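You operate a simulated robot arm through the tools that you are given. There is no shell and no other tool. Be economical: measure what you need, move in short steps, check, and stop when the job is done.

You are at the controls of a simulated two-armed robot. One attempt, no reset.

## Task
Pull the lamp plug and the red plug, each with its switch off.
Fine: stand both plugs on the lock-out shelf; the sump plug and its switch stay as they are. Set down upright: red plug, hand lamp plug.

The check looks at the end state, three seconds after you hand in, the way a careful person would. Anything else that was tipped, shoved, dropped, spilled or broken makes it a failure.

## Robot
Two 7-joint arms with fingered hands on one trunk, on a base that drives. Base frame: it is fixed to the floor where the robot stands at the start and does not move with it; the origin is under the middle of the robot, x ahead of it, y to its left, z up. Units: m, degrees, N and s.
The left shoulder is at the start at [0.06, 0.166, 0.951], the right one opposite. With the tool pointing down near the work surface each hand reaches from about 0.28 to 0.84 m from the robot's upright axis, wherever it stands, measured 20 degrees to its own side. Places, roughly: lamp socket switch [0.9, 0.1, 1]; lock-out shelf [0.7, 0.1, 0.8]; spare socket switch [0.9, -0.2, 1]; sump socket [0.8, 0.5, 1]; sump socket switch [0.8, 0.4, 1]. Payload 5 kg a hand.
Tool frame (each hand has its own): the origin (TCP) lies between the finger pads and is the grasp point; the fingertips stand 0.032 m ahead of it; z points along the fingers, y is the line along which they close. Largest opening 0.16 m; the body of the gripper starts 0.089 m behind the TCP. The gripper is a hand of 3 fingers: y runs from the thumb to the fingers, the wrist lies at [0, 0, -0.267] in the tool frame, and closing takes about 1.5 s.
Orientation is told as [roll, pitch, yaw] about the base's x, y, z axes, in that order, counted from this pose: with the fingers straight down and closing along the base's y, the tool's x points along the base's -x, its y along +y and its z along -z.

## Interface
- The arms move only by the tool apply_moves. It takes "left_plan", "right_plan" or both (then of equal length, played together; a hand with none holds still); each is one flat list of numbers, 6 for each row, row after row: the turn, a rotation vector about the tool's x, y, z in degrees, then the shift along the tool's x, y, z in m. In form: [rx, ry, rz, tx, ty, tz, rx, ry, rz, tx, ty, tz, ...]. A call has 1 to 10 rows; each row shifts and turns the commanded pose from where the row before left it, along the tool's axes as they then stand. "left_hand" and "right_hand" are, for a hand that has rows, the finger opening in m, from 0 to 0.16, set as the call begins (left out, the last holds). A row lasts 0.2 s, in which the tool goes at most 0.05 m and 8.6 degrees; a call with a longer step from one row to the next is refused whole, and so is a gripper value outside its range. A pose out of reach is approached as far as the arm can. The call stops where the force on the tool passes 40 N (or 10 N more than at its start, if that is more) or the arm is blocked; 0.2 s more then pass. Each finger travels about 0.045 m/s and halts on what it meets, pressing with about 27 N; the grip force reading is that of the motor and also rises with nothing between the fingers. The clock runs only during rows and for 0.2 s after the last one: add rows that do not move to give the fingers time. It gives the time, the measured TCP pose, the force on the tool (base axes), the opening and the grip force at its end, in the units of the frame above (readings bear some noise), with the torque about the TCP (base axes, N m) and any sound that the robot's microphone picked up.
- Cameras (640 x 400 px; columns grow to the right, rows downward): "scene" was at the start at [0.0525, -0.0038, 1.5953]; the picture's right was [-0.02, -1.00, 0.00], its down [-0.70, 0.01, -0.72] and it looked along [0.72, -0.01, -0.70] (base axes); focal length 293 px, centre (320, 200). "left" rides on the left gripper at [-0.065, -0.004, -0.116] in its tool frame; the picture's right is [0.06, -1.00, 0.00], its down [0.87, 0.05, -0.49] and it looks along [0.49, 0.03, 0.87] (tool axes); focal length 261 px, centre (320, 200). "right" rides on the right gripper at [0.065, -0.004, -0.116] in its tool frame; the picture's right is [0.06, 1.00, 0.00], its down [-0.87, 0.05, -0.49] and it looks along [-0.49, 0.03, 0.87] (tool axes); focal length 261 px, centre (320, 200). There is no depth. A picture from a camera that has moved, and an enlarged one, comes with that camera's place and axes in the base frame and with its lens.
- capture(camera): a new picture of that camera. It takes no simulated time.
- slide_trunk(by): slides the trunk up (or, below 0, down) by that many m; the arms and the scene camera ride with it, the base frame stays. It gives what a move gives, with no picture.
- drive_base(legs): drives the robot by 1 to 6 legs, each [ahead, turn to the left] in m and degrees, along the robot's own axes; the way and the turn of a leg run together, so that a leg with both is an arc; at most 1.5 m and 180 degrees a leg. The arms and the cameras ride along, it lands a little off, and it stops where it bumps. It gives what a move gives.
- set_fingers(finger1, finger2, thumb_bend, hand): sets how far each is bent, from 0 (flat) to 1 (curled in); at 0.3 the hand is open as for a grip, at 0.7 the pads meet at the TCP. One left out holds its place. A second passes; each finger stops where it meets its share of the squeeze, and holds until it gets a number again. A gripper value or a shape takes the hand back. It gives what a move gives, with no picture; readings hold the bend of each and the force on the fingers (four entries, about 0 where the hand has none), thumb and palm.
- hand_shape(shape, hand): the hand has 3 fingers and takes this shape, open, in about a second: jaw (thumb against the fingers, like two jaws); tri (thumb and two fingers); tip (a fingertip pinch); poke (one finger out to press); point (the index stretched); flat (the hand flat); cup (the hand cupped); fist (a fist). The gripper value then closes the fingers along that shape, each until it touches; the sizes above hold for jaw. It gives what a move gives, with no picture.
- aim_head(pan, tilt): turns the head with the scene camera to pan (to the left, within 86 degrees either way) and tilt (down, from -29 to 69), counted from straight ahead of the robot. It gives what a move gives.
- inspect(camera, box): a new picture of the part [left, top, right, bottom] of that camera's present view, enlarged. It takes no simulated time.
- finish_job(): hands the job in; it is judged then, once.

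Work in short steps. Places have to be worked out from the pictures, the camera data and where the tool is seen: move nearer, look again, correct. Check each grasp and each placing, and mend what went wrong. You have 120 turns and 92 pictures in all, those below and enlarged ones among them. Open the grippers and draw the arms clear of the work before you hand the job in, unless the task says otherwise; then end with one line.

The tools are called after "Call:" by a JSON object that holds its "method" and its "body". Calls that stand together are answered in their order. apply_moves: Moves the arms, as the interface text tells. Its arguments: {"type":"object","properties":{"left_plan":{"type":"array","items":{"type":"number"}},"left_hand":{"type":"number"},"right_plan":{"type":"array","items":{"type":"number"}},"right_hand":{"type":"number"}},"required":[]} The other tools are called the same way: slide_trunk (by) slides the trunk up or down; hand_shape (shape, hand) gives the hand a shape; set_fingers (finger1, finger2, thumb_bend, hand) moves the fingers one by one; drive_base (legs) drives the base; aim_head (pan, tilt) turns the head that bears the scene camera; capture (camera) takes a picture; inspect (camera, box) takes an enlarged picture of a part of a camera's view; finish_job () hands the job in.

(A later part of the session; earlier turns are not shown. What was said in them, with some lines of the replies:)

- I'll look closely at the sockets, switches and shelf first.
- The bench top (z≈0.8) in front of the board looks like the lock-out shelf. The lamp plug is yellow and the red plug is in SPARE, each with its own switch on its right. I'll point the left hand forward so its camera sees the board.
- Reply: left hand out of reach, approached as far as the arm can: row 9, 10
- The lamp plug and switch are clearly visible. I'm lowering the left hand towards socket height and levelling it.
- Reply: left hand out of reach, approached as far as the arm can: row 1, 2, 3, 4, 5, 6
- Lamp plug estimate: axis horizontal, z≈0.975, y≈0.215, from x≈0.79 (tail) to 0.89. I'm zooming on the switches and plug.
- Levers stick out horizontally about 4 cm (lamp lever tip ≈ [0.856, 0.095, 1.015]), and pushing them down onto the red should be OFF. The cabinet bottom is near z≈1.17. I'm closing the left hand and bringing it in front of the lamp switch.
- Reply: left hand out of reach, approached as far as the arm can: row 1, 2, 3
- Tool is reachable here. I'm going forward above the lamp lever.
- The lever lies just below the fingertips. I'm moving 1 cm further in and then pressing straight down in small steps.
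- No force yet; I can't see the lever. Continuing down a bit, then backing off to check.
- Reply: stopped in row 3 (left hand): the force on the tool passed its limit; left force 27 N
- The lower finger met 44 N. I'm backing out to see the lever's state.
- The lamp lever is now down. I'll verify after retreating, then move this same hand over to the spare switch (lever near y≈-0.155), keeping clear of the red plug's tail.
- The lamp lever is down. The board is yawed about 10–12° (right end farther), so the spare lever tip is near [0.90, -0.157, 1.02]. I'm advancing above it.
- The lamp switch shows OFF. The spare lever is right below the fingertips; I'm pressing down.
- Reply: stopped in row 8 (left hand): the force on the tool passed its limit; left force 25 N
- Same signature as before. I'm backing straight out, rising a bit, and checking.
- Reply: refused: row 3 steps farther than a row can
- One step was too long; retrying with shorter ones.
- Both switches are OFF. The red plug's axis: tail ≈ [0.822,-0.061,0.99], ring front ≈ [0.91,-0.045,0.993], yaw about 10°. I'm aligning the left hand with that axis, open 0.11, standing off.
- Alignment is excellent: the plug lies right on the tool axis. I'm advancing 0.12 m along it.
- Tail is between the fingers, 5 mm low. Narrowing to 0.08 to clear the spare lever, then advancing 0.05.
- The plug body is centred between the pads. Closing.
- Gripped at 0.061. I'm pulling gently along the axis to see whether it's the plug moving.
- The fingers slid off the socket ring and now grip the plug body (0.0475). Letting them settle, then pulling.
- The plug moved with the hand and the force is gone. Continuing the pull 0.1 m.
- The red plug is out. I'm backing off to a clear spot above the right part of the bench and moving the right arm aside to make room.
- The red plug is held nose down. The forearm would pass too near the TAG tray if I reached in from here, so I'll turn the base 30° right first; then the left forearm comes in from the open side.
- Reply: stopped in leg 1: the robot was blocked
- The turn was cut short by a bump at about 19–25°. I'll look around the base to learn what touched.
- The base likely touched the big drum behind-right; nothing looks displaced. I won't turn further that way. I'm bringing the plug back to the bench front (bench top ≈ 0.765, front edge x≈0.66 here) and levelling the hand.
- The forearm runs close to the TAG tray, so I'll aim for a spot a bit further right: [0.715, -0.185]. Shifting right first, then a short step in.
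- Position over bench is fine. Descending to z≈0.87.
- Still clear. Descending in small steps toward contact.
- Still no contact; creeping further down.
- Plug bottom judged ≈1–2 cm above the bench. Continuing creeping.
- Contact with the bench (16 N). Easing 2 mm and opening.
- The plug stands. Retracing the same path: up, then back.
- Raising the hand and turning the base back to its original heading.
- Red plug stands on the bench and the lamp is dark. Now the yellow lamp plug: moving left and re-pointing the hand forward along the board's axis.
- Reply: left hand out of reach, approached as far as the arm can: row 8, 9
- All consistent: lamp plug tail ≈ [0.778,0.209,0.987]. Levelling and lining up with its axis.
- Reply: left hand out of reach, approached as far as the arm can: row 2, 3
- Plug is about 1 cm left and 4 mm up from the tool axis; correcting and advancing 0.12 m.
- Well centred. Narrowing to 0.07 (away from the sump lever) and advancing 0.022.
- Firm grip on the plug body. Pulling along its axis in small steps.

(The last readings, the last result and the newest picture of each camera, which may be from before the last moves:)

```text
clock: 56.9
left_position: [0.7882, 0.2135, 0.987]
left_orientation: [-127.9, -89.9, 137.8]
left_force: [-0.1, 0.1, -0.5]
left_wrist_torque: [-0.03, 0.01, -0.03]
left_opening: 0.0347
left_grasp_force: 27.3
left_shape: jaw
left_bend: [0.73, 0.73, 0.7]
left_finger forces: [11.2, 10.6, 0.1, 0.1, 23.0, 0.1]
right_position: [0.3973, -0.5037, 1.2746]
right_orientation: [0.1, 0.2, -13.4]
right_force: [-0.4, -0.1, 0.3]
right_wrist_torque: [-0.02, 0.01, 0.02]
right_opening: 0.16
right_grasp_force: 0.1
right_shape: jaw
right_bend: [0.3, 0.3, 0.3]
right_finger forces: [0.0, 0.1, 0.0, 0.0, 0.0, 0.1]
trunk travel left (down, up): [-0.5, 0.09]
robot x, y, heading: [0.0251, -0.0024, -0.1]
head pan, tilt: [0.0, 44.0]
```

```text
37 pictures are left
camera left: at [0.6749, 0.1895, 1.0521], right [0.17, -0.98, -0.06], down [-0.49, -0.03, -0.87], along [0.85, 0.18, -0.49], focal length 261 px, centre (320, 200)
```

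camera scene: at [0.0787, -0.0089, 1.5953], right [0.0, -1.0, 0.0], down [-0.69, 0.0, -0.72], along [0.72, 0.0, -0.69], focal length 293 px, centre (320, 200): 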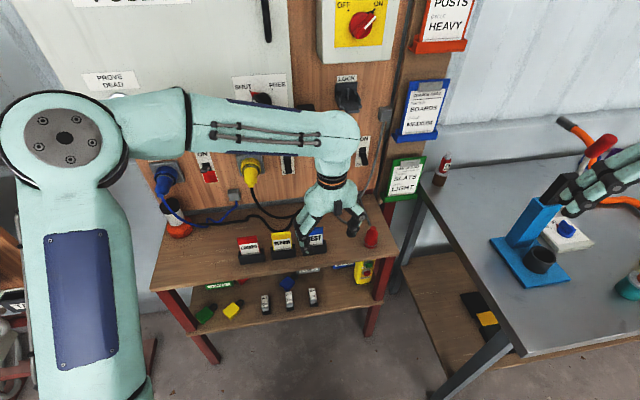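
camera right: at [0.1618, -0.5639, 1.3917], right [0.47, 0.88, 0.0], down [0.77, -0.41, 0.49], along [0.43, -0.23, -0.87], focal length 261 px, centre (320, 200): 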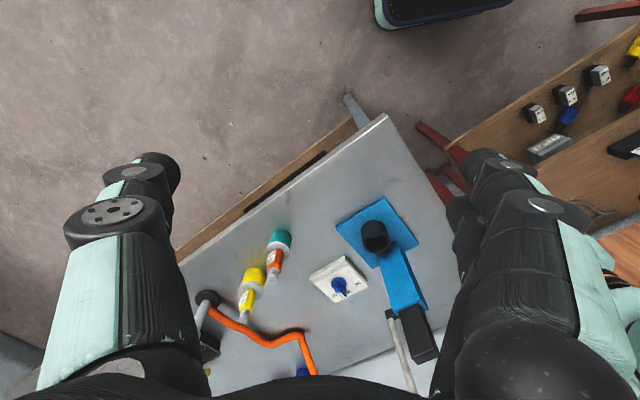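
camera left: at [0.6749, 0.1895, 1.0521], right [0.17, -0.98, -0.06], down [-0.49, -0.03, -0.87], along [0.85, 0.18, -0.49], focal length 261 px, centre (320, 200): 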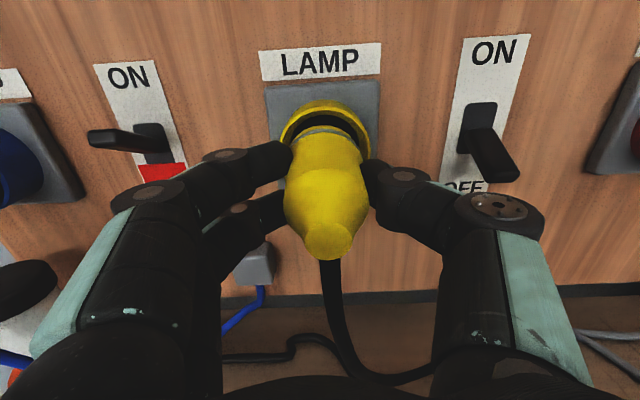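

The plug is coming out with the hand. Continuing another 0.1 m.

Call:
{"method": "apply_moves", "body": {"left_plan": [0, 0, 0, 0, 0, -0.01, 0, 0, 0, 0, 0, -0.015, 0, 0, 0, 0, 0, -0.015, 0, 0, 0, 0, 0, -0.02, 0, 0, 0, 0, 0, -0.02, 0, 0, 0, 0, 0, -0.02]}}

Call:
{"method": "capture", "body": {"camera": "left"}}

Call:
{"method": "capture", "body": {"camera": "scene"}}

```text
clock: 58.3
left_position: [0.6896, 0.1974, 0.9868]
left_orientation: [-125.6, -90.0, 135.6]
left_force: [0.3, -0.2, 0.2]
left_wrist_torque: [-0.01, 0.03, 0.04]
left_opening: 0.0347
left_grasp_force: 26.5
left_shape: jaw
left_bend: [0.73, 0.73, 0.7]
left_finger forces: [11.3, 10.7, 0.0, 0.0, 23.2, 0.0]
right_position: [0.3958, -0.504, 1.2752]
right_orientation: [0.1, 0.2, -13.4]
right_force: [-1.3, 0.5, -0.2]
right_wrist_torque: [0.0, 0.0, -0.02]
right_opening: 0.1602
right_grasp_force: 0.0
right_shape: jaw
right_bend: [0.3, 0.3, 0.3]
right_finger forces: [0.0, 0.0, 0.1, 0.0, 0.0, 0.1]
trunk travel left (down, up): [-0.5, 0.09]
robot x, y, heading: [0.028, -0.0068, -0.3]
head pan, tilt: [0.0, 44.0]
```

```text
36 pictures are left
camera left: at [0.576, 0.1722, 1.0517], right [0.17, -0.98, -0.06], down [-0.49, -0.03, -0.87], along [0.85, 0.18, -0.49], focal length 261 px, centre (320, 200)
```

left: 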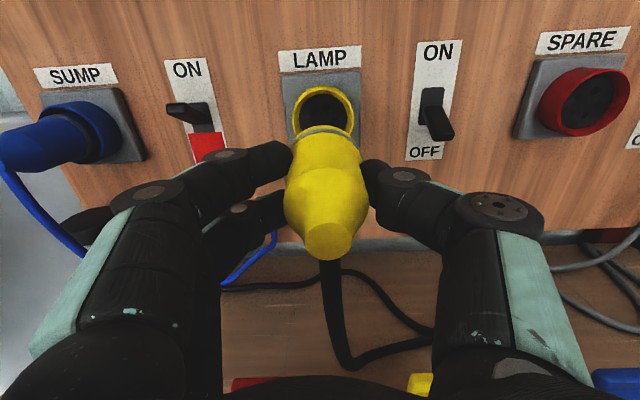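

```text
35 pictures are left
camera scene: at [0.0787, -0.0089, 1.5954], right [0.0, -1.0, 0.0], down [-0.69, 0.0, -0.72], along [0.72, 0.0, -0.69], focal length 293 px, centre (320, 200)
```

scene: 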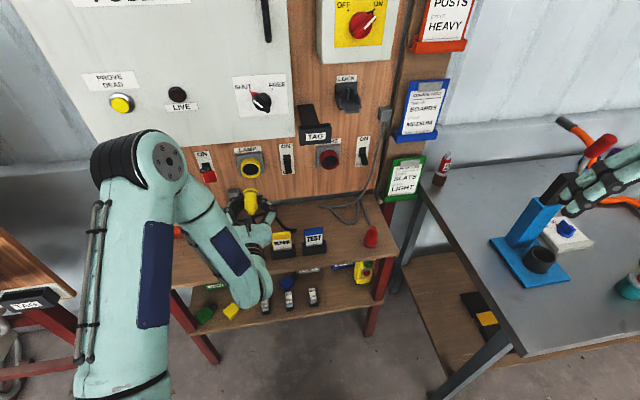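

The lamp plug is out, cord free. I'll carry it left toward the clear front-left part of the bench (target ≈ [0.635, 0.385]), staying above the tags.

Call:
{"method": "apply_moves", "body": {"left_plan": [0, 0, 0, 0, 0.038, -0.01, 0, 0, 0, 0, 0.038, -0.01, 0, 0, 0, 0, 0.038, -0.01, 0, 0, 0, 0, 0.038, -0.01, 0, 0, 0, 0, 0.038, -0.01]}}

Call:
{"method": "capture", "body": {"camera": "scene"}}

Call:
{"method": "capture", "body": {"camera": "left"}}

```text
clock: 59.5
left_position: [0.6053, 0.3746, 0.9851]
left_orientation: [-138.2, -89.9, 148.2]
left_force: [0.2, 0.6, 0.3]
left_wrist_torque: [-0.02, 0.02, 0.0]
left_opening: 0.0349
left_grasp_force: 26.8
left_shape: jaw
left_bend: [0.73, 0.73, 0.7]
left_finger forces: [11.3, 10.9, 0.0, 0.1, 23.7, 0.1]
right_position: [0.3947, -0.5024, 1.2771]
right_orientation: [0.0, 0.1, -13.3]
right_force: [-0.9, 0.3, 0.5]
right_wrist_torque: [0.0, -0.03, 0.01]
right_opening: 0.1598
right_grasp_force: 0.1
right_shape: jaw
right_bend: [0.3, 0.3, 0.3]
right_finger forces: [0.0, 0.1, 0.0, 0.1, 0.1, 0.0]
trunk travel left (down, up): [-0.5, 0.09]
robot x, y, heading: [0.0243, -0.0024, -0.5]
head pan, tilt: [0.0, 44.0]
```

```text
34 pictures are left
camera scene: at [0.0782, -0.0076, 1.5954], right [0.0, -1.0, 0.0], down [-0.69, 0.0, -0.72], along [0.72, 0.0, -0.69], focal length 293 px, centre (320, 200)
```

scene: 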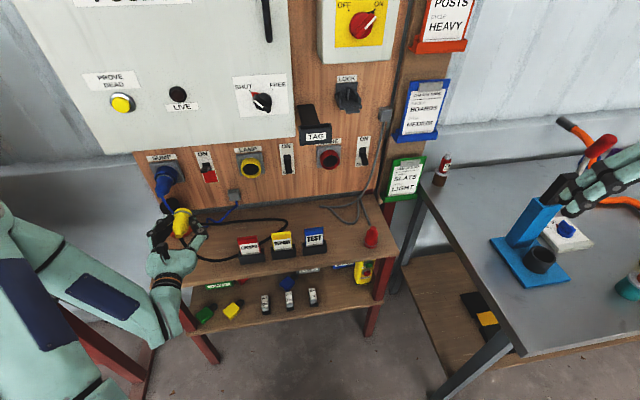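

```text
33 pictures are left
camera left: at [0.4927, 0.3507, 1.0515], right [0.17, -0.98, -0.06], down [-0.49, -0.03, -0.87], along [0.85, 0.18, -0.49], focal length 261 px, centre (320, 200)
```

left: 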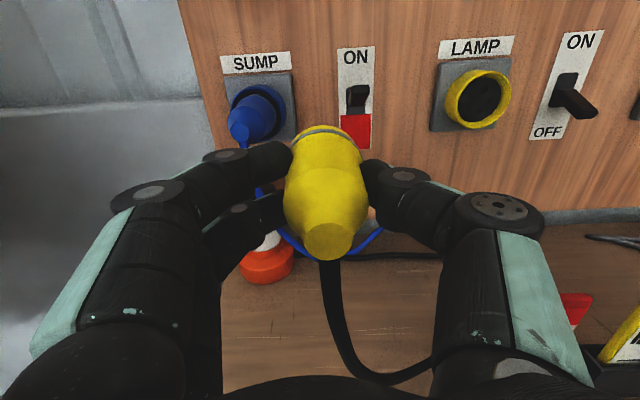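

I'm checking the cord relative to the LOCKED tag before going on.

Call:
{"method": "inspect", "body": {"camera": "scene", "box": [130, 150, 350, 290]}}

```text
2.86 times, centred on (240, 220) of scene
camera zoom: at [0.0782, -0.0076, 1.5954], right [0.0, -1.0, 0.0], down [-0.69, 0.0, -0.72], along [0.72, 0.0, -0.69], focal length 836 px, centre (549, 143)
```

zoom: 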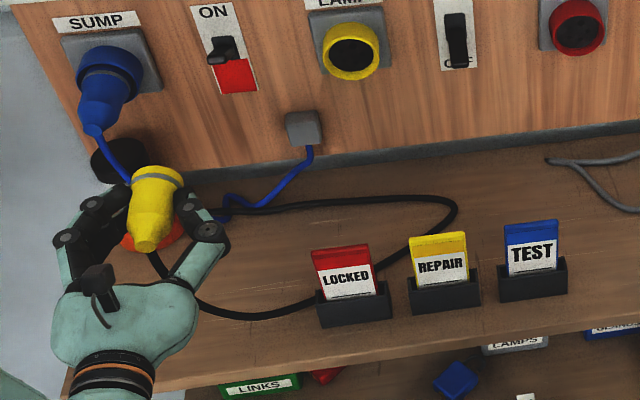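

The cord lies behind the LOCKED tag without disturbing it. Pitching the plug nose down while drawing back slightly.

Call:
{"method": "apply_moves", "body": {"left_plan": [0, 8.5, 0, 0, 0, -0.008, 0, 8.5, 0, 0, 0, -0.008, 0, 8.5, 0, 0, 0, -0.008, 0, 8.5, 0, 0.004, 0, -0.006, 0, 8.5, 0, 0.005, 0, -0.005, 0, 8.5, 0, 0.005, 0, -0.004, 0, 8.5, 0, 0.005, 0, -0.002, 0, 8.5, 0, 0.004, 0, 0, 0, 8.5, 0, 0.004, 0, 0, 0, 8.5, 0, 0.004, 0, 0]}}

Call:
{"method": "capture", "body": {"camera": "scene"}}

Call:
{"method": "capture", "body": {"camera": "left"}}

```text
clock: 61.9
left_position: [0.5904, 0.4555, 0.9975]
left_orientation: [22.1, -9.9, -11.2]
left_force: [-0.2, -1.0, -1.6]
left_wrist_torque: [-0.04, 0.0, 0.03]
left_opening: 0.0345
left_grasp_force: 26.2
left_shape: jaw
left_bend: [0.73, 0.73, 0.7]
left_finger forces: [11.2, 11.0, 0.0, 0.0, 22.9, 0.0]
left hand out of reach, approached as far as the arm can: row 1, 2, 8
right_position: [0.3963, -0.5034, 1.276]
right_orientation: [0.0, 0.2, -13.4]
right_force: [-0.1, -0.4, 0.6]
right_wrist_torque: [-0.04, 0.02, 0.01]
right_opening: 0.1603
right_grasp_force: 0.1
right_shape: jaw
right_bend: [0.3, 0.3, 0.3]
right_finger forces: [0.0, 0.0, 0.1, 0.0, 0.0, 0.0]
trunk travel left (down, up): [-0.5, 0.09]
robot x, y, heading: [0.03, -0.0088, -0.6]
head pan, tilt: [0.0, 44.0]
stopped in row 10 (left hand): the arm was blocked; the commanded pose is now the measured one
```

```text
31 pictures are left
camera scene: at [0.0783, -0.0087, 1.5954], right [0.0, -1.0, 0.0], down [-0.69, 0.0, -0.72], along [0.72, 0.0, -0.69], focal length 293 px, centre (320, 200)
```

scene: 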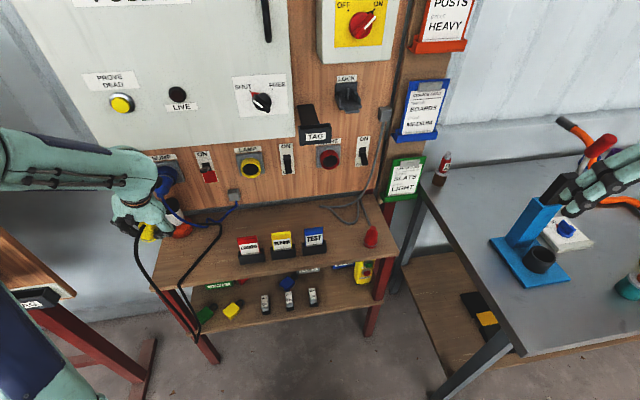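

```text
30 pictures are left
camera left: at [0.6264, 0.3997, 1.1127], right [-0.18, -0.91, -0.38], down [-0.95, 0.05, 0.32], along [-0.27, 0.42, -0.87], focal length 261 px, centre (320, 200)
```

left: 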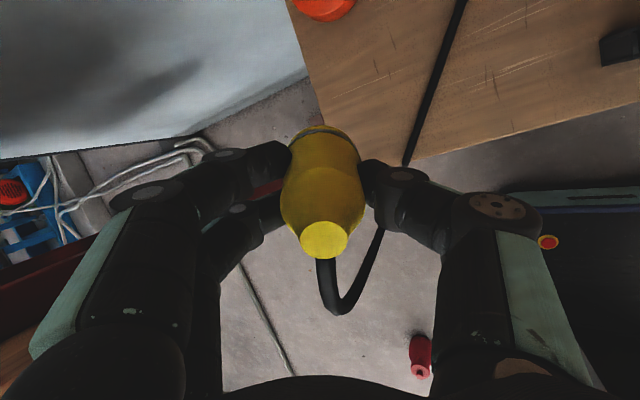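

The arm hit a joint limit/block and twisted the hand. Before correcting, I'm inspecting hand, sump plug and cord closely.

Call:
{"method": "inspect", "body": {"camera": "scene", "box": [80, 130, 280, 360]}}

Call:
{"method": "aim_head", "body": {"pan": 40, "tilt": 44}}

Call:
{"method": "capture", "body": {"camera": "scene"}}

```text
1.74 times, centred on (180, 245) of scene
camera zoom: at [0.0783, -0.0087, 1.5954], right [0.0, -1.0, 0.0], down [-0.69, 0.0, -0.72], along [0.72, 0.0, -0.69], focal length 509 px, centre (564, 122)
```

zoom: 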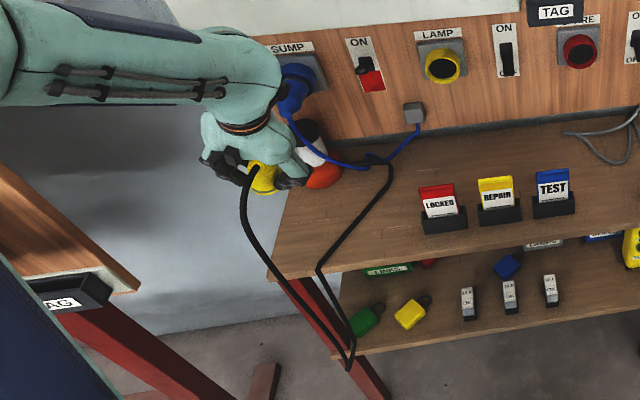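

```text
clock: 63.0
left_position: [0.5904, 0.4563, 0.9976]
left_orientation: [22.0, -9.8, -11.2]
left_force: [-0.3, 0.5, -1.7]
left_wrist_torque: [-0.01, 0.01, 0.04]
left_opening: 0.0345
left_grasp_force: 26.9
left_shape: jaw
left_bend: [0.73, 0.73, 0.7]
left_finger forces: [11.2, 10.9, 0.1, 0.1, 23.0, 0.0]
right_position: [0.3963, -0.5044, 1.2767]
right_orientation: [0.0, 0.2, -13.5]
right_force: [-0.4, -0.9, -0.2]
right_wrist_torque: [0.03, 0.01, 0.0]
right_opening: 0.16
right_grasp_force: 0.1
right_shape: jaw
right_bend: [0.3, 0.3, 0.3]
right_finger forces: [0.0, 0.0, 0.0, 0.1, 0.0, 0.0]
trunk travel left (down, up): [-0.5, 0.09]
robot x, y, heading: [0.0255, -0.0071, -0.3]
head pan, tilt: [40.0, 44.0]
```

```text
28 pictures are left
camera scene: at [0.0598, 0.044, 1.5953], right [0.64, -0.77, 0.0], down [-0.53, -0.44, -0.72], along [0.55, 0.46, -0.69], focal length 293 px, centre (320, 200)
```

scene: 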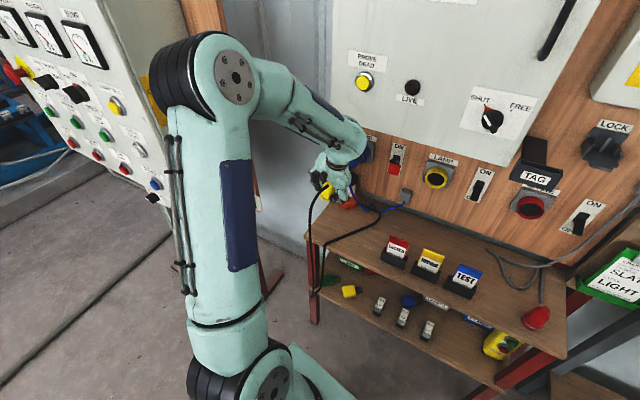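

The hand drifted left and the elbow came near the control panel on the left. I'm moving back right and restoring the hand to vertical.

Call:
{"method": "apply_moves", "body": {"left_plan": [0, 0, 0, -0.0085, -0.0285, -0.01, 0, 0, 0, -0.0085, -0.0285, -0.01, 0, 0, 0, -0.0085, -0.0285, -0.01, 0, 0, 0, -0.0085, -0.0285, -0.01, 7.27, 3.37, 0, 0, 0, 0, 7.27, 3.37, 0, 0, 0, 0, 7.27, 3.37, 0, 0, 0, 0]}}

Call:
{"method": "capture", "body": {"camera": "scene"}}

Call:
{"method": "capture", "body": {"camera": "left"}}

```text
clock: 64.5
left_position: [0.6001, 0.3331, 0.9958]
left_orientation: [0.0, 0.2, -9.3]
left_force: [0.6, 1.7, -1.3]
left_wrist_torque: [-0.15, -0.03, 0.0]
left_opening: 0.0342
left_grasp_force: 27.1
left_shape: jaw
left_bend: [0.73, 0.73, 0.7]
left_finger forces: [11.3, 10.9, 0.1, 0.0, 22.5, 0.0]
right_position: [0.3956, -0.5022, 1.2747]
right_orientation: [-0.2, 0.2, -13.4]
right_force: [0.5, 0.2, -0.7]
right_wrist_torque: [-0.02, 0.01, 0.0]
right_opening: 0.1602
right_grasp_force: 0.1
right_shape: jaw
right_bend: [0.3, 0.3, 0.3]
right_finger forces: [0.0, 0.1, 0.1, 0.1, 0.0, 0.0]
trunk travel left (down, up): [-0.5, 0.09]
robot x, y, heading: [0.029, -0.0033, -0.1]
head pan, tilt: [40.0, 44.0]
```

```text
27 pictures are left
camera scene: at [0.0606, 0.0453, 1.5952], right [0.64, -0.77, 0.0], down [-0.53, -0.44, -0.72], along [0.55, 0.46, -0.7], focal length 293 px, centre (320, 200)
```

scene: 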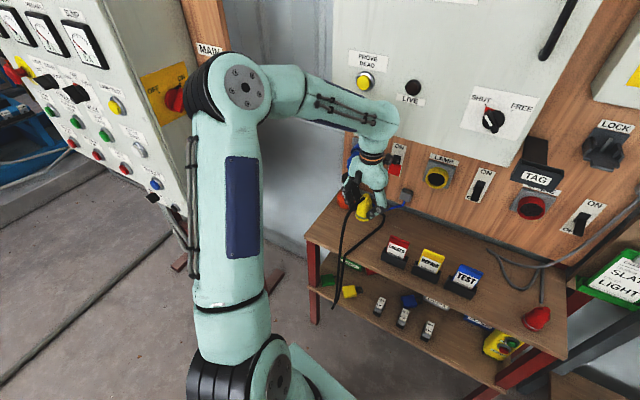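

```text
26 pictures are left
camera left: at [0.665, 0.3178, 1.1118], right [-0.22, -0.98, 0.0], down [-0.85, 0.19, 0.49], along [-0.48, 0.11, -0.87], focal length 261 px, centre (320, 200)
```

left: 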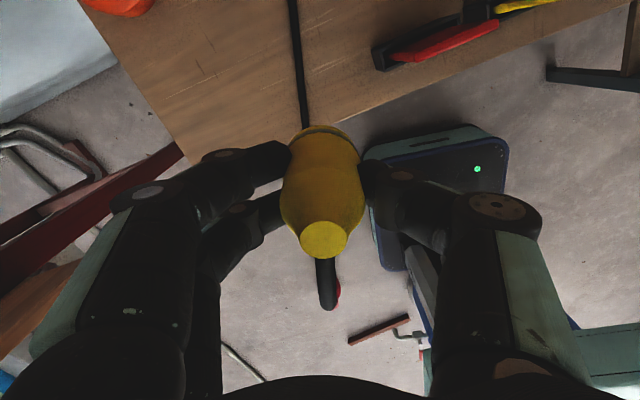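

Hand is vertical again. The cord lies on the bench along y≈0.35, so I'll set the plug left of it near [0.635, 0.405]. Lowering first, then shifting.

Call:
{"method": "apply_moves", "body": {"left_plan": [0, 0, 0, 0, 0, 0.03, 0, 0, 0, 0, 0, 0.03, 0, 0, 0, 0, 0, 0.03, 0, 0, 0, -0.0077, 0.0257, 0.005, 0, 0, 0, -0.0077, 0.0257, 0.005, 0, 0, 0, -0.0077, 0.0257, 0.005]}}

Call:
{"method": "capture", "body": {"camera": "scene"}}

Call:
{"method": "capture", "body": {"camera": "left"}}

```text
clock: 66.0
left_position: [0.6358, 0.4037, 0.8912]
left_orientation: [0.1, -0.1, -9.2]
left_force: [0.4, 1.0, -1.8]
left_wrist_torque: [-0.03, 0.0, 0.01]
left_opening: 0.0346
left_grasp_force: 27.3
left_shape: jaw
left_bend: [0.73, 0.73, 0.7]
left_finger forces: [11.3, 11.0, 0.1, 0.0, 22.5, 0.0]
right_position: [0.3953, -0.5023, 1.2752]
right_orientation: [-0.1, 0.2, -13.4]
right_force: [-0.4, -0.1, 0.0]
right_wrist_torque: [-0.01, 0.04, 0.04]
right_opening: 0.1606
right_grasp_force: 0.1
right_shape: jaw
right_bend: [0.3, 0.3, 0.3]
right_finger forces: [0.0, 0.1, 0.1, 0.1, 0.0, 0.0]
trunk travel left (down, up): [-0.5, 0.09]
robot x, y, heading: [0.027, -0.0045, -0.1]
head pan, tilt: [40.0, 44.0]
```

```text
25 pictures are left
camera scene: at [0.0601, 0.0447, 1.5953], right [0.64, -0.77, 0.0], down [-0.53, -0.44, -0.72], along [0.55, 0.46, -0.69], focal length 293 px, centre (320, 200)
```

scene: 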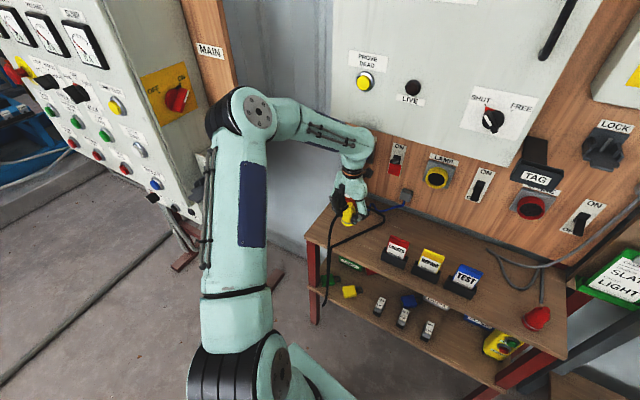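

```text
24 pictures are left
camera left: at [0.6997, 0.3882, 1.0072], right [-0.22, -0.97, 0.0], down [-0.85, 0.19, 0.49], along [-0.48, 0.11, -0.87], focal length 261 px, centre (320, 200)
```

left: 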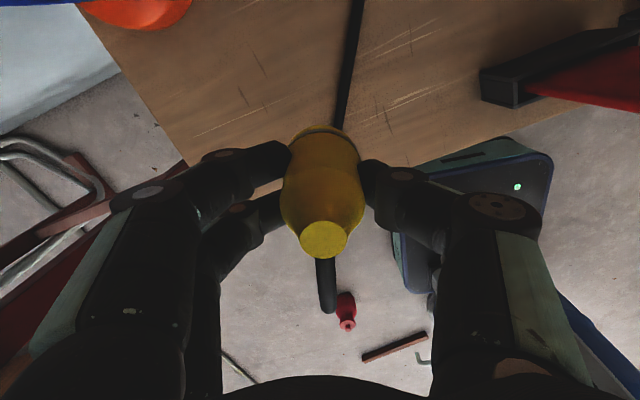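

The control panel on the left is actually far away (y≈1.4), so no issue. The cord passes nearly under the plug (y≈0.387); I'm shifting 5 cm further left, since the cord lags behind.

Call:
{"method": "apply_moves", "body": {"left_plan": [0, 0, 0, 0.004, 0.018, 0.005, 0, 0, 0, 0.004, 0.018, 0.005, 0, 0, 0, 0.003, 0.014, 0.005, 0, 0, 0, 0, 0, 0]}}

Call:
{"method": "capture", "body": {"camera": "left"}}

```text
clock: 67.0
left_position: [0.633, 0.4552, 0.8776]
left_orientation: [0.2, -0.1, -9.2]
left_force: [0.0, 0.1, -2.4]
left_wrist_torque: [0.01, 0.0, -0.01]
left_opening: 0.0346
left_grasp_force: 26.8
left_shape: jaw
left_bend: [0.73, 0.73, 0.7]
left_finger forces: [11.2, 11.0, 0.1, 0.1, 22.6, 0.1]
right_position: [0.3964, -0.5045, 1.2755]
right_orientation: [0.0, 0.2, -13.4]
right_force: [0.1, 0.3, -1.2]
right_wrist_torque: [0.03, 0.01, -0.03]
right_opening: 0.1599
right_grasp_force: 0.2
right_shape: jaw
right_bend: [0.3, 0.3, 0.3]
right_finger forces: [0.0, 0.0, 0.0, 0.0, 0.0, 0.0]
trunk travel left (down, up): [-0.5, 0.09]
robot x, y, heading: [0.0285, -0.0059, -0.6]
head pan, tilt: [40.0, 44.0]
```

```text
23 pictures are left
camera left: at [0.6974, 0.4388, 0.9933], right [-0.22, -0.97, 0.0], down [-0.85, 0.19, 0.49], along [-0.48, 0.11, -0.87], focal length 261 px, centre (320, 200)
```

left: 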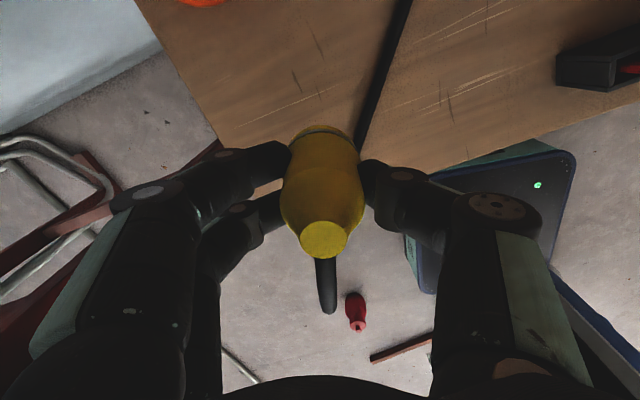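

Cord now clears the plug by ~1 cm. Shifting another 1 cm and descending to just above the bench.

Call:
{"method": "apply_moves", "body": {"left_plan": [0, 0, 0, 0.002, 0.012, 0.01, 0, 0, 0, 0, 0, 0.015, 0, 0, 0, 0, 0, 0.015, 0, 0, 0, 0, 0, 0.012, 0, 0, 0, 0, 0, 0.006]}}

Call:
{"method": "capture", "body": {"camera": "left"}}

Call:
{"method": "inspect", "body": {"camera": "scene", "box": [290, 150, 430, 250]}}

```text
clock: 68.2
left_position: [0.6324, 0.4664, 0.8193]
left_orientation: [0.0, 0.0, -9.2]
left_force: [-0.1, -0.4, -1.5]
left_wrist_torque: [0.0, 0.01, 0.04]
left_opening: 0.0345
left_grasp_force: 27.0
left_shape: jaw
left_bend: [0.73, 0.73, 0.7]
left_finger forces: [11.2, 11.0, 0.0, 0.0, 22.6, 0.0]
right_position: [0.3956, -0.504, 1.2754]
right_orientation: [0.0, 0.2, -13.4]
right_force: [-0.2, -0.3, 0.0]
right_wrist_torque: [0.02, 0.03, -0.03]
right_opening: 0.16
right_grasp_force: 0.0
right_shape: jaw
right_bend: [0.3, 0.3, 0.3]
right_finger forces: [0.0, 0.0, 0.0, 0.0, 0.0, 0.0]
trunk travel left (down, up): [-0.5, 0.09]
robot x, y, heading: [0.0287, -0.0074, -0.5]
head pan, tilt: [40.0, 44.0]
```

```text
22 pictures are left
camera left: at [0.6967, 0.4513, 0.9345], right [-0.22, -0.98, 0.0], down [-0.85, 0.19, 0.49], along [-0.48, 0.11, -0.87], focal length 261 px, centre (320, 200)
```

left: 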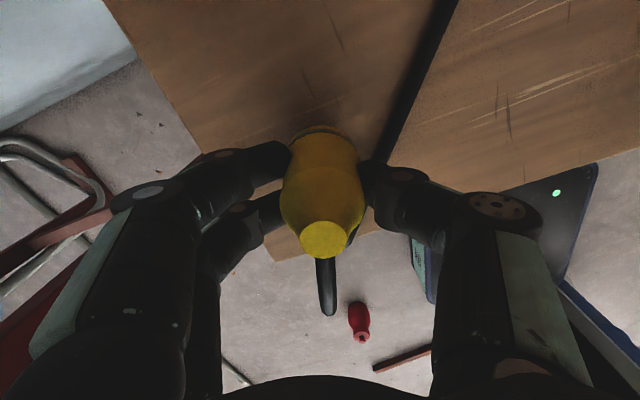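

```text
4.00 times, centred on (360, 200) of scene
camera zoom: at [0.0599, 0.0442, 1.5953], right [0.64, -0.77, 0.0], down [-0.53, -0.44, -0.72], along [0.55, 0.46, -0.69], focal length 1170 px, centre (160, 200)
```

zoom: 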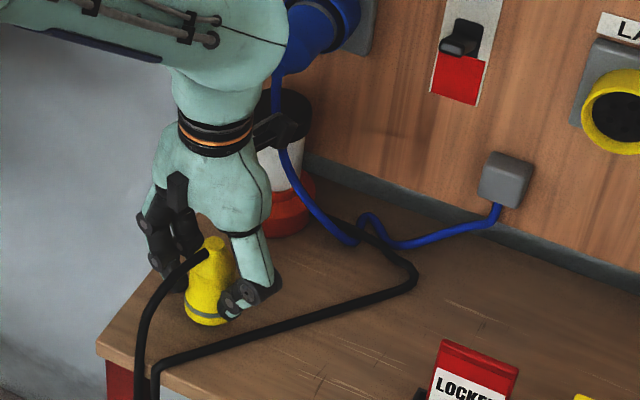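

The cord lies clear to the right of the plug. Creeping down to contact.

Call:
{"method": "apply_moves", "body": {"left_plan": [0, 0, 0, 0, 0, 0.003, 0, 0, 0, 0, 0, 0.003, 0, 0, 0, 0, 0, 0.003, 0, 0, 0, 0, 0, 0.003]}}

```text
clock: 69.2
left_position: [0.6339, 0.466, 0.8078]
left_orientation: [0.1, -0.1, -9.3]
left_force: [0.3, 0.6, -1.4]
left_wrist_torque: [-0.01, -0.01, -0.01]
left_opening: 0.0343
left_grasp_force: 27.3
left_shape: jaw
left_bend: [0.73, 0.73, 0.7]
left_finger forces: [11.3, 11.1, 0.1, 0.1, 22.8, 0.0]
right_position: [0.3956, -0.5052, 1.2762]
right_orientation: [0.0, 0.3, -13.3]
right_force: [0.0, 0.0, 0.0]
right_wrist_torque: [0.0, -0.01, 0.0]
right_opening: 0.1601
right_grasp_force: 0.0
right_shape: jaw
right_bend: [0.3, 0.3, 0.3]
right_finger forces: [0.1, 0.1, 0.0, 0.0, 0.0, 0.1]
trunk travel left (down, up): [-0.5, 0.09]
robot x, y, heading: [0.0271, -0.0072, -0.4]
head pan, tilt: [40.0, 44.0]
```

Call:
{"method": "apply_moves", "body": {"left_plan": [0, 0, 0, 0, 0, 0.002, 0, 0, 0, 0, 0, 0.002, 0, 0, 0, 0, 0, 0.002]}}

Call:
{"method": "inspect", "body": {"camera": "scene", "box": [310, 190, 380, 240]}}

```text
clock: 70.0
left_position: [0.6334, 0.4667, 0.8056]
left_orientation: [0.3, -0.3, -9.2]
left_force: [-2.5, -0.9, 31.8]
left_wrist_torque: [-0.07, 0.06, -0.01]
left_opening: 0.0372
left_grasp_force: 27.3
left_shape: jaw
left_bend: [0.74, 0.74, 0.72]
left_finger forces: [14.5, 14.1, 0.0, 0.0, 32.3, 0.0]
right_position: [0.3939, -0.5052, 1.2769]
right_orientation: [0.1, 0.1, -13.4]
right_force: [0.8, 0.0, 0.6]
right_wrist_torque: [0.01, 0.02, -0.02]
right_opening: 0.1602
right_grasp_force: 0.1
right_shape: jaw
right_bend: [0.3, 0.3, 0.3]
right_finger forces: [0.0, 0.0, 0.0, 0.0, 0.1, 0.0]
trunk travel left (down, up): [-0.5, 0.09]
robot x, y, heading: [0.0261, -0.0016, -0.3]
head pan, tilt: [40.0, 44.0]
```

```text
8.00 times, centred on (345, 215) of scene
camera zoom: at [0.0572, 0.0422, 1.5959], right [0.64, -0.77, 0.0], down [-0.53, -0.44, -0.72], along [0.55, 0.46, -0.69], focal length 2341 px, centre (120, 80)
```

zoom: 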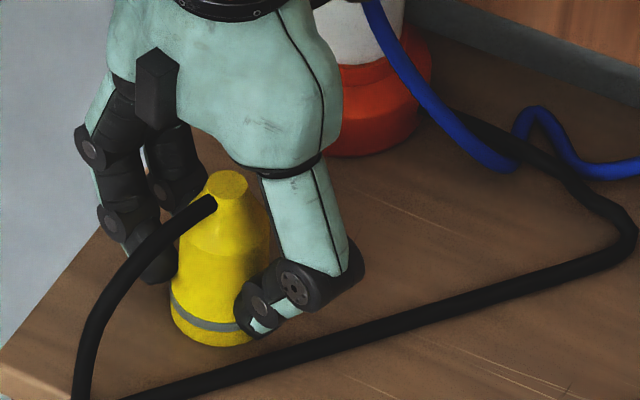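

Contact at 32 N. Easing off and opening just a little so I can see whether the cord tips it.

Call:
{"method": "apply_moves", "body": {"left_plan": [0, 0, 0, 0, 0, -0.003, 0, 0, 0, 0, 0, 0, 0, 0, 0, 0, 0, 0, 0, 0, 0, 0, 0, 0], "left_hand": 0.06}}

Call:
{"method": "inspect", "body": {"camera": "scene", "box": [310, 190, 380, 240]}}

```text
clock: 71.0
left_position: [0.633, 0.4662, 0.8047]
left_orientation: [0.1, 0.0, -9.3]
left_force: [-0.7, 0.4, 0.1]
left_wrist_torque: [0.02, 0.03, 0.0]
left_opening: 0.0593
left_grasp_force: 0.0
left_shape: jaw
left_bend: [0.73, 0.73, 0.7]
left_finger forces: [0.0, 0.0, 0.1, 0.0, 0.1, 0.0]
right_position: [0.395, -0.5035, 1.2756]
right_orientation: [0.1, 0.2, -13.5]
right_force: [0.7, -0.8, 0.5]
right_wrist_torque: [0.05, 0.0, -0.01]
right_opening: 0.1602
right_grasp_force: 0.0
right_shape: jaw
right_bend: [0.3, 0.3, 0.3]
right_finger forces: [0.1, 0.0, 0.0, 0.0, 0.0, 0.0]
trunk travel left (down, up): [-0.5, 0.09]
robot x, y, heading: [0.0255, -0.0046, -0.4]
head pan, tilt: [40.0, 44.0]
```

```text
8.00 times, centred on (345, 215) of scene
camera zoom: at [0.0596, 0.0439, 1.5953], right [0.64, -0.77, 0.0], down [-0.53, -0.44, -0.72], along [0.55, 0.46, -0.69], focal length 2341 px, centre (120, 80)
```

zoom: 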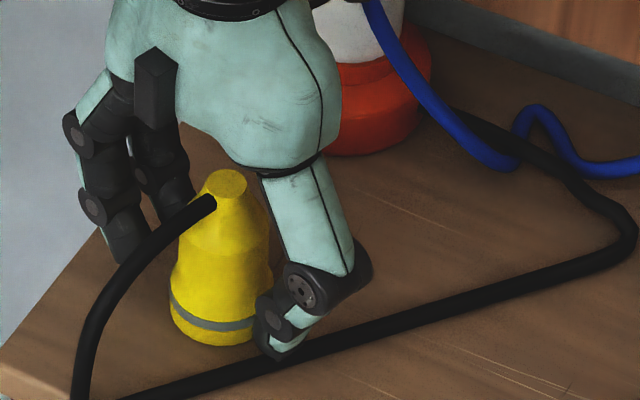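

The plug stands on its own, released. Opening slightly more and lifting straight up.

Call:
{"method": "apply_moves", "body": {"left_plan": [0, 0, 0, 0, 0, 0, 0, 0, 0, 0, 0, -0.005, 0, 0, 0, 0, 0, -0.015, 0, 0, 0, 0, 0, -0.025, 0, 0, 0, 0, 0, -0.03, 0, 0, 0, 0, 0, -0.03], "left_hand": 0.072}}

Call:
{"method": "inspect", "body": {"camera": "scene", "box": [290, 150, 430, 250]}}

```text
clock: 72.3
left_position: [0.6331, 0.4658, 0.9091]
left_orientation: [0.1, -0.1, -9.3]
left_force: [0.1, -0.9, 0.0]
left_wrist_torque: [0.0, -0.02, -0.01]
left_opening: 0.0717
left_grasp_force: 0.1
left_shape: jaw
left_bend: [0.73, 0.73, 0.7]
left_finger forces: [0.1, 0.1, 0.0, 0.0, 0.0, 0.0]
right_position: [0.395, -0.5047, 1.2761]
right_orientation: [0.0, 0.2, -13.4]
right_force: [-0.6, -0.1, -0.1]
right_wrist_torque: [0.0, -0.03, 0.02]
right_opening: 0.1598
right_grasp_force: 0.0
right_shape: jaw
right_bend: [0.3, 0.3, 0.3]
right_finger forces: [0.0, 0.0, 0.0, 0.0, 0.1, 0.1]
trunk travel left (down, up): [-0.5, 0.09]
robot x, y, heading: [0.0251, -0.0087, -0.5]
head pan, tilt: [40.0, 44.0]
```

```text
4.00 times, centred on (360, 200) of scene
camera zoom: at [0.0593, 0.0437, 1.5953], right [0.64, -0.77, 0.0], down [-0.53, -0.44, -0.72], along [0.55, 0.46, -0.69], focal length 1170 px, centre (160, 200)
```

zoom: 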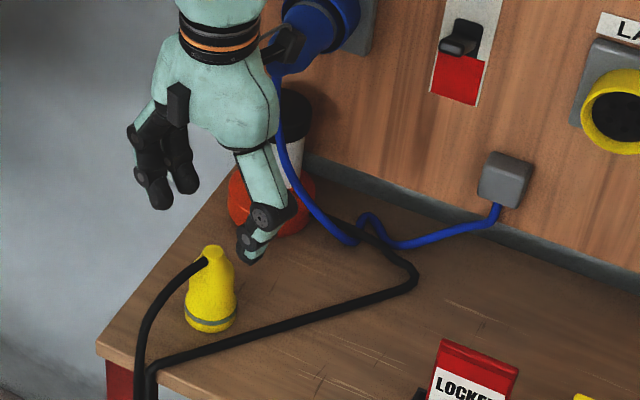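

Lamp plug stands upright. Moving the hand back away from the sump plug and up.

Call:
{"method": "apply_moves", "body": {"left_plan": [0, 0, 0, 0.015, 0, -0.01, 0, 0, 0, 0.03, 0, -0.02, 0, 0, 0, 0.035, 0, -0.03, 0, 0, 0, 0.035, 0, -0.03, 0, 0, 0, 0.035, 0, -0.03]}}

Call:
{"method": "capture", "body": {"camera": "scene"}}

```text
clock: 73.5
left_position: [0.4845, 0.4897, 1.0299]
left_orientation: [0.2, 0.1, -9.2]
left_force: [-2.2, 2.5, -1.3]
left_wrist_torque: [-0.27, -0.22, 0.04]
left_opening: 0.0716
left_grasp_force: 0.1
left_shape: jaw
left_bend: [0.73, 0.73, 0.7]
left_finger forces: [0.1, 0.1, 0.0, 0.0, 0.0, 0.0]
right_position: [0.3958, -0.5051, 1.2756]
right_orientation: [0.0, 0.2, -13.4]
right_force: [-0.8, -0.5, -0.4]
right_wrist_torque: [0.09, 0.0, -0.02]
right_opening: 0.16
right_grasp_force: 0.0
right_shape: jaw
right_bend: [0.3, 0.3, 0.3]
right_finger forces: [0.0, 0.0, 0.0, 0.0, 0.0, 0.1]
trunk travel left (down, up): [-0.5, 0.09]
robot x, y, heading: [0.0273, -0.0093, -0.1]
head pan, tilt: [40.0, 44.0]
```

```text
17 pictures are left
camera scene: at [0.0593, 0.0423, 1.5953], right [0.64, -0.77, 0.0], down [-0.53, -0.44, -0.72], along [0.55, 0.46, -0.69], focal length 293 px, centre (320, 200)
```

scene: 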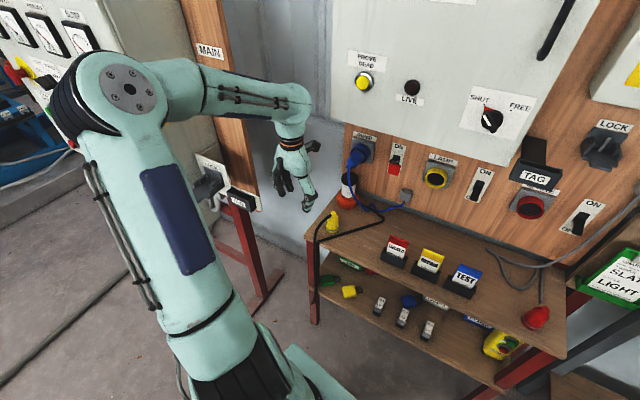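

Both plugs stand. Bringing the left arm back near its starting pose, clear of the work, then a final check.

Call:
{"method": "apply_moves", "body": {"left_plan": [0, 0, 0, 0, -0.036, -0.025, 0, 0, 0, 0, -0.036, -0.025, 0, 0, 0, 0, -0.036, -0.025, 0, 0, 0, 0, -0.036, -0.025, 0, 0, 0, 0, -0.036, -0.025, 0, 0, 0, 0, -0.036, -0.025], "left_hand": 0.16}}

Call:
{"method": "aim_head", "body": {"pan": 10, "tilt": 44}}

Call:
{"method": "capture", "body": {"camera": "scene"}}

Call:
{"method": "inspect", "body": {"camera": "scene", "box": [160, 120, 440, 300]}}

```text
clock: 75.0
left_position: [0.4711, 0.3685, 1.1124]
left_orientation: [0.2, -0.3, -9.2]
left_force: [0.4, 0.2, 0.6]
left_wrist_torque: [0.01, -0.02, 0.0]
left_opening: 0.1598
left_grasp_force: 0.1
left_shape: jaw
left_bend: [0.3, 0.3, 0.3]
left_finger forces: [0.0, 0.1, 0.0, 0.0, 0.1, 0.1]
left hand out of reach, approached as far as the arm can: row 4, 5, 6
right_position: [0.397, -0.5038, 1.2759]
right_orientation: [0.0, 0.1, -13.3]
right_force: [-0.6, 0.2, 0.2]
right_wrist_torque: [0.03, 0.01, 0.0]
right_opening: 0.1603
right_grasp_force: 0.0
right_shape: jaw
right_bend: [0.3, 0.3, 0.3]
right_finger forces: [0.1, 0.0, 0.0, 0.1, 0.1, 0.0]
trunk travel left (down, up): [-0.5, 0.09]
robot x, y, heading: [0.0271, -0.0056, -0.4]
head pan, tilt: [40.0, 44.0]
```

```text
clock: 75.9
left_position: [0.4699, 0.3694, 1.1137]
left_orientation: [0.1, -0.2, -9.2]
left_force: [-0.4, 0.2, 0.2]
left_wrist_torque: [-0.04, 0.0, -0.01]
left_opening: 0.1599
left_grasp_force: 0.1
left_shape: jaw
left_bend: [0.3, 0.3, 0.3]
left_finger forces: [0.0, 0.0, 0.0, 0.0, 0.0, 0.1]
right_position: [0.3944, -0.5038, 1.2743]
right_orientation: [0.0, 0.2, -13.4]
right_force: [0.5, -0.3, -0.6]
right_wrist_torque: [0.01, -0.01, 0.02]
right_opening: 0.1602
right_grasp_force: 0.1
right_shape: jaw
right_bend: [0.3, 0.3, 0.3]
right_finger forces: [0.0, 0.0, 0.0, 0.1, 0.0, 0.0]
trunk travel left (down, up): [-0.5, 0.09]
robot x, y, heading: [0.0262, -0.0037, -0.2]
head pan, tilt: [10.0, 44.0]
```

```text
16 pictures are left
camera scene: at [0.0775, 0.0054, 1.5954], right [0.17, -0.99, 0.0], down [-0.68, -0.12, -0.72], along [0.71, 0.12, -0.69], focal length 293 px, centre (320, 200)
```

scene: 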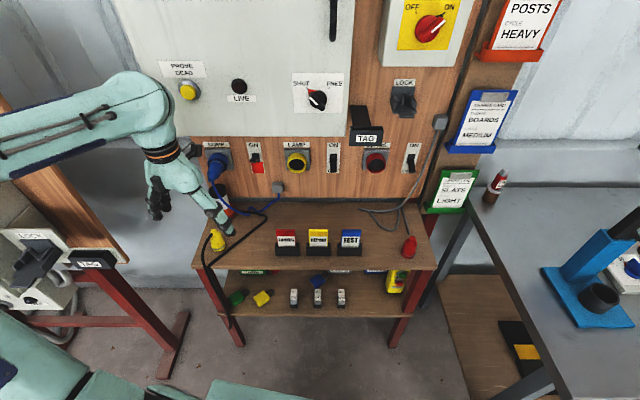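

```text
2.22 times, centred on (300, 210) of scene
camera zoom: at [0.0775, 0.0054, 1.5954], right [0.17, -0.99, 0.0], down [-0.68, -0.12, -0.72], along [0.71, 0.12, -0.69], focal length 650 px, centre (364, 178)
```

zoom: 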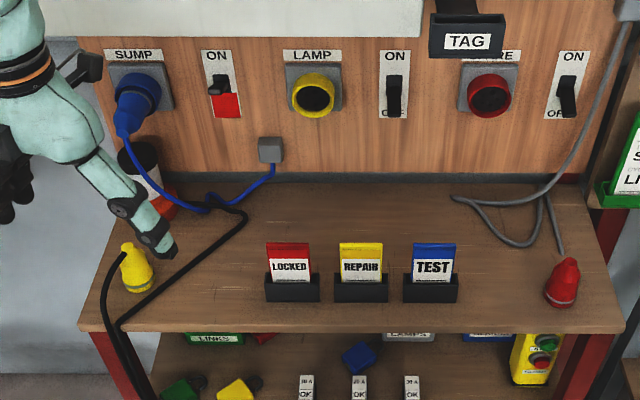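

Final view: both plugs stand upright on the bench and the lamp and spare switches read OFF. The sump plug and its switch are unchanged, tags and locks are undisturbed, and the hands are open and clear.

Call:
{"method": "finish_job", "body": {}}

```text
The job is handed in.
```

The lamp plug and the red plug are pulled with their switches off and stand upright on the lock-out shelf; the sump plug and its switch are as they were. While turning, the base bumped something, probably the blue drum behind-right; I saw nothing displaced, but I did not check the drum itself.
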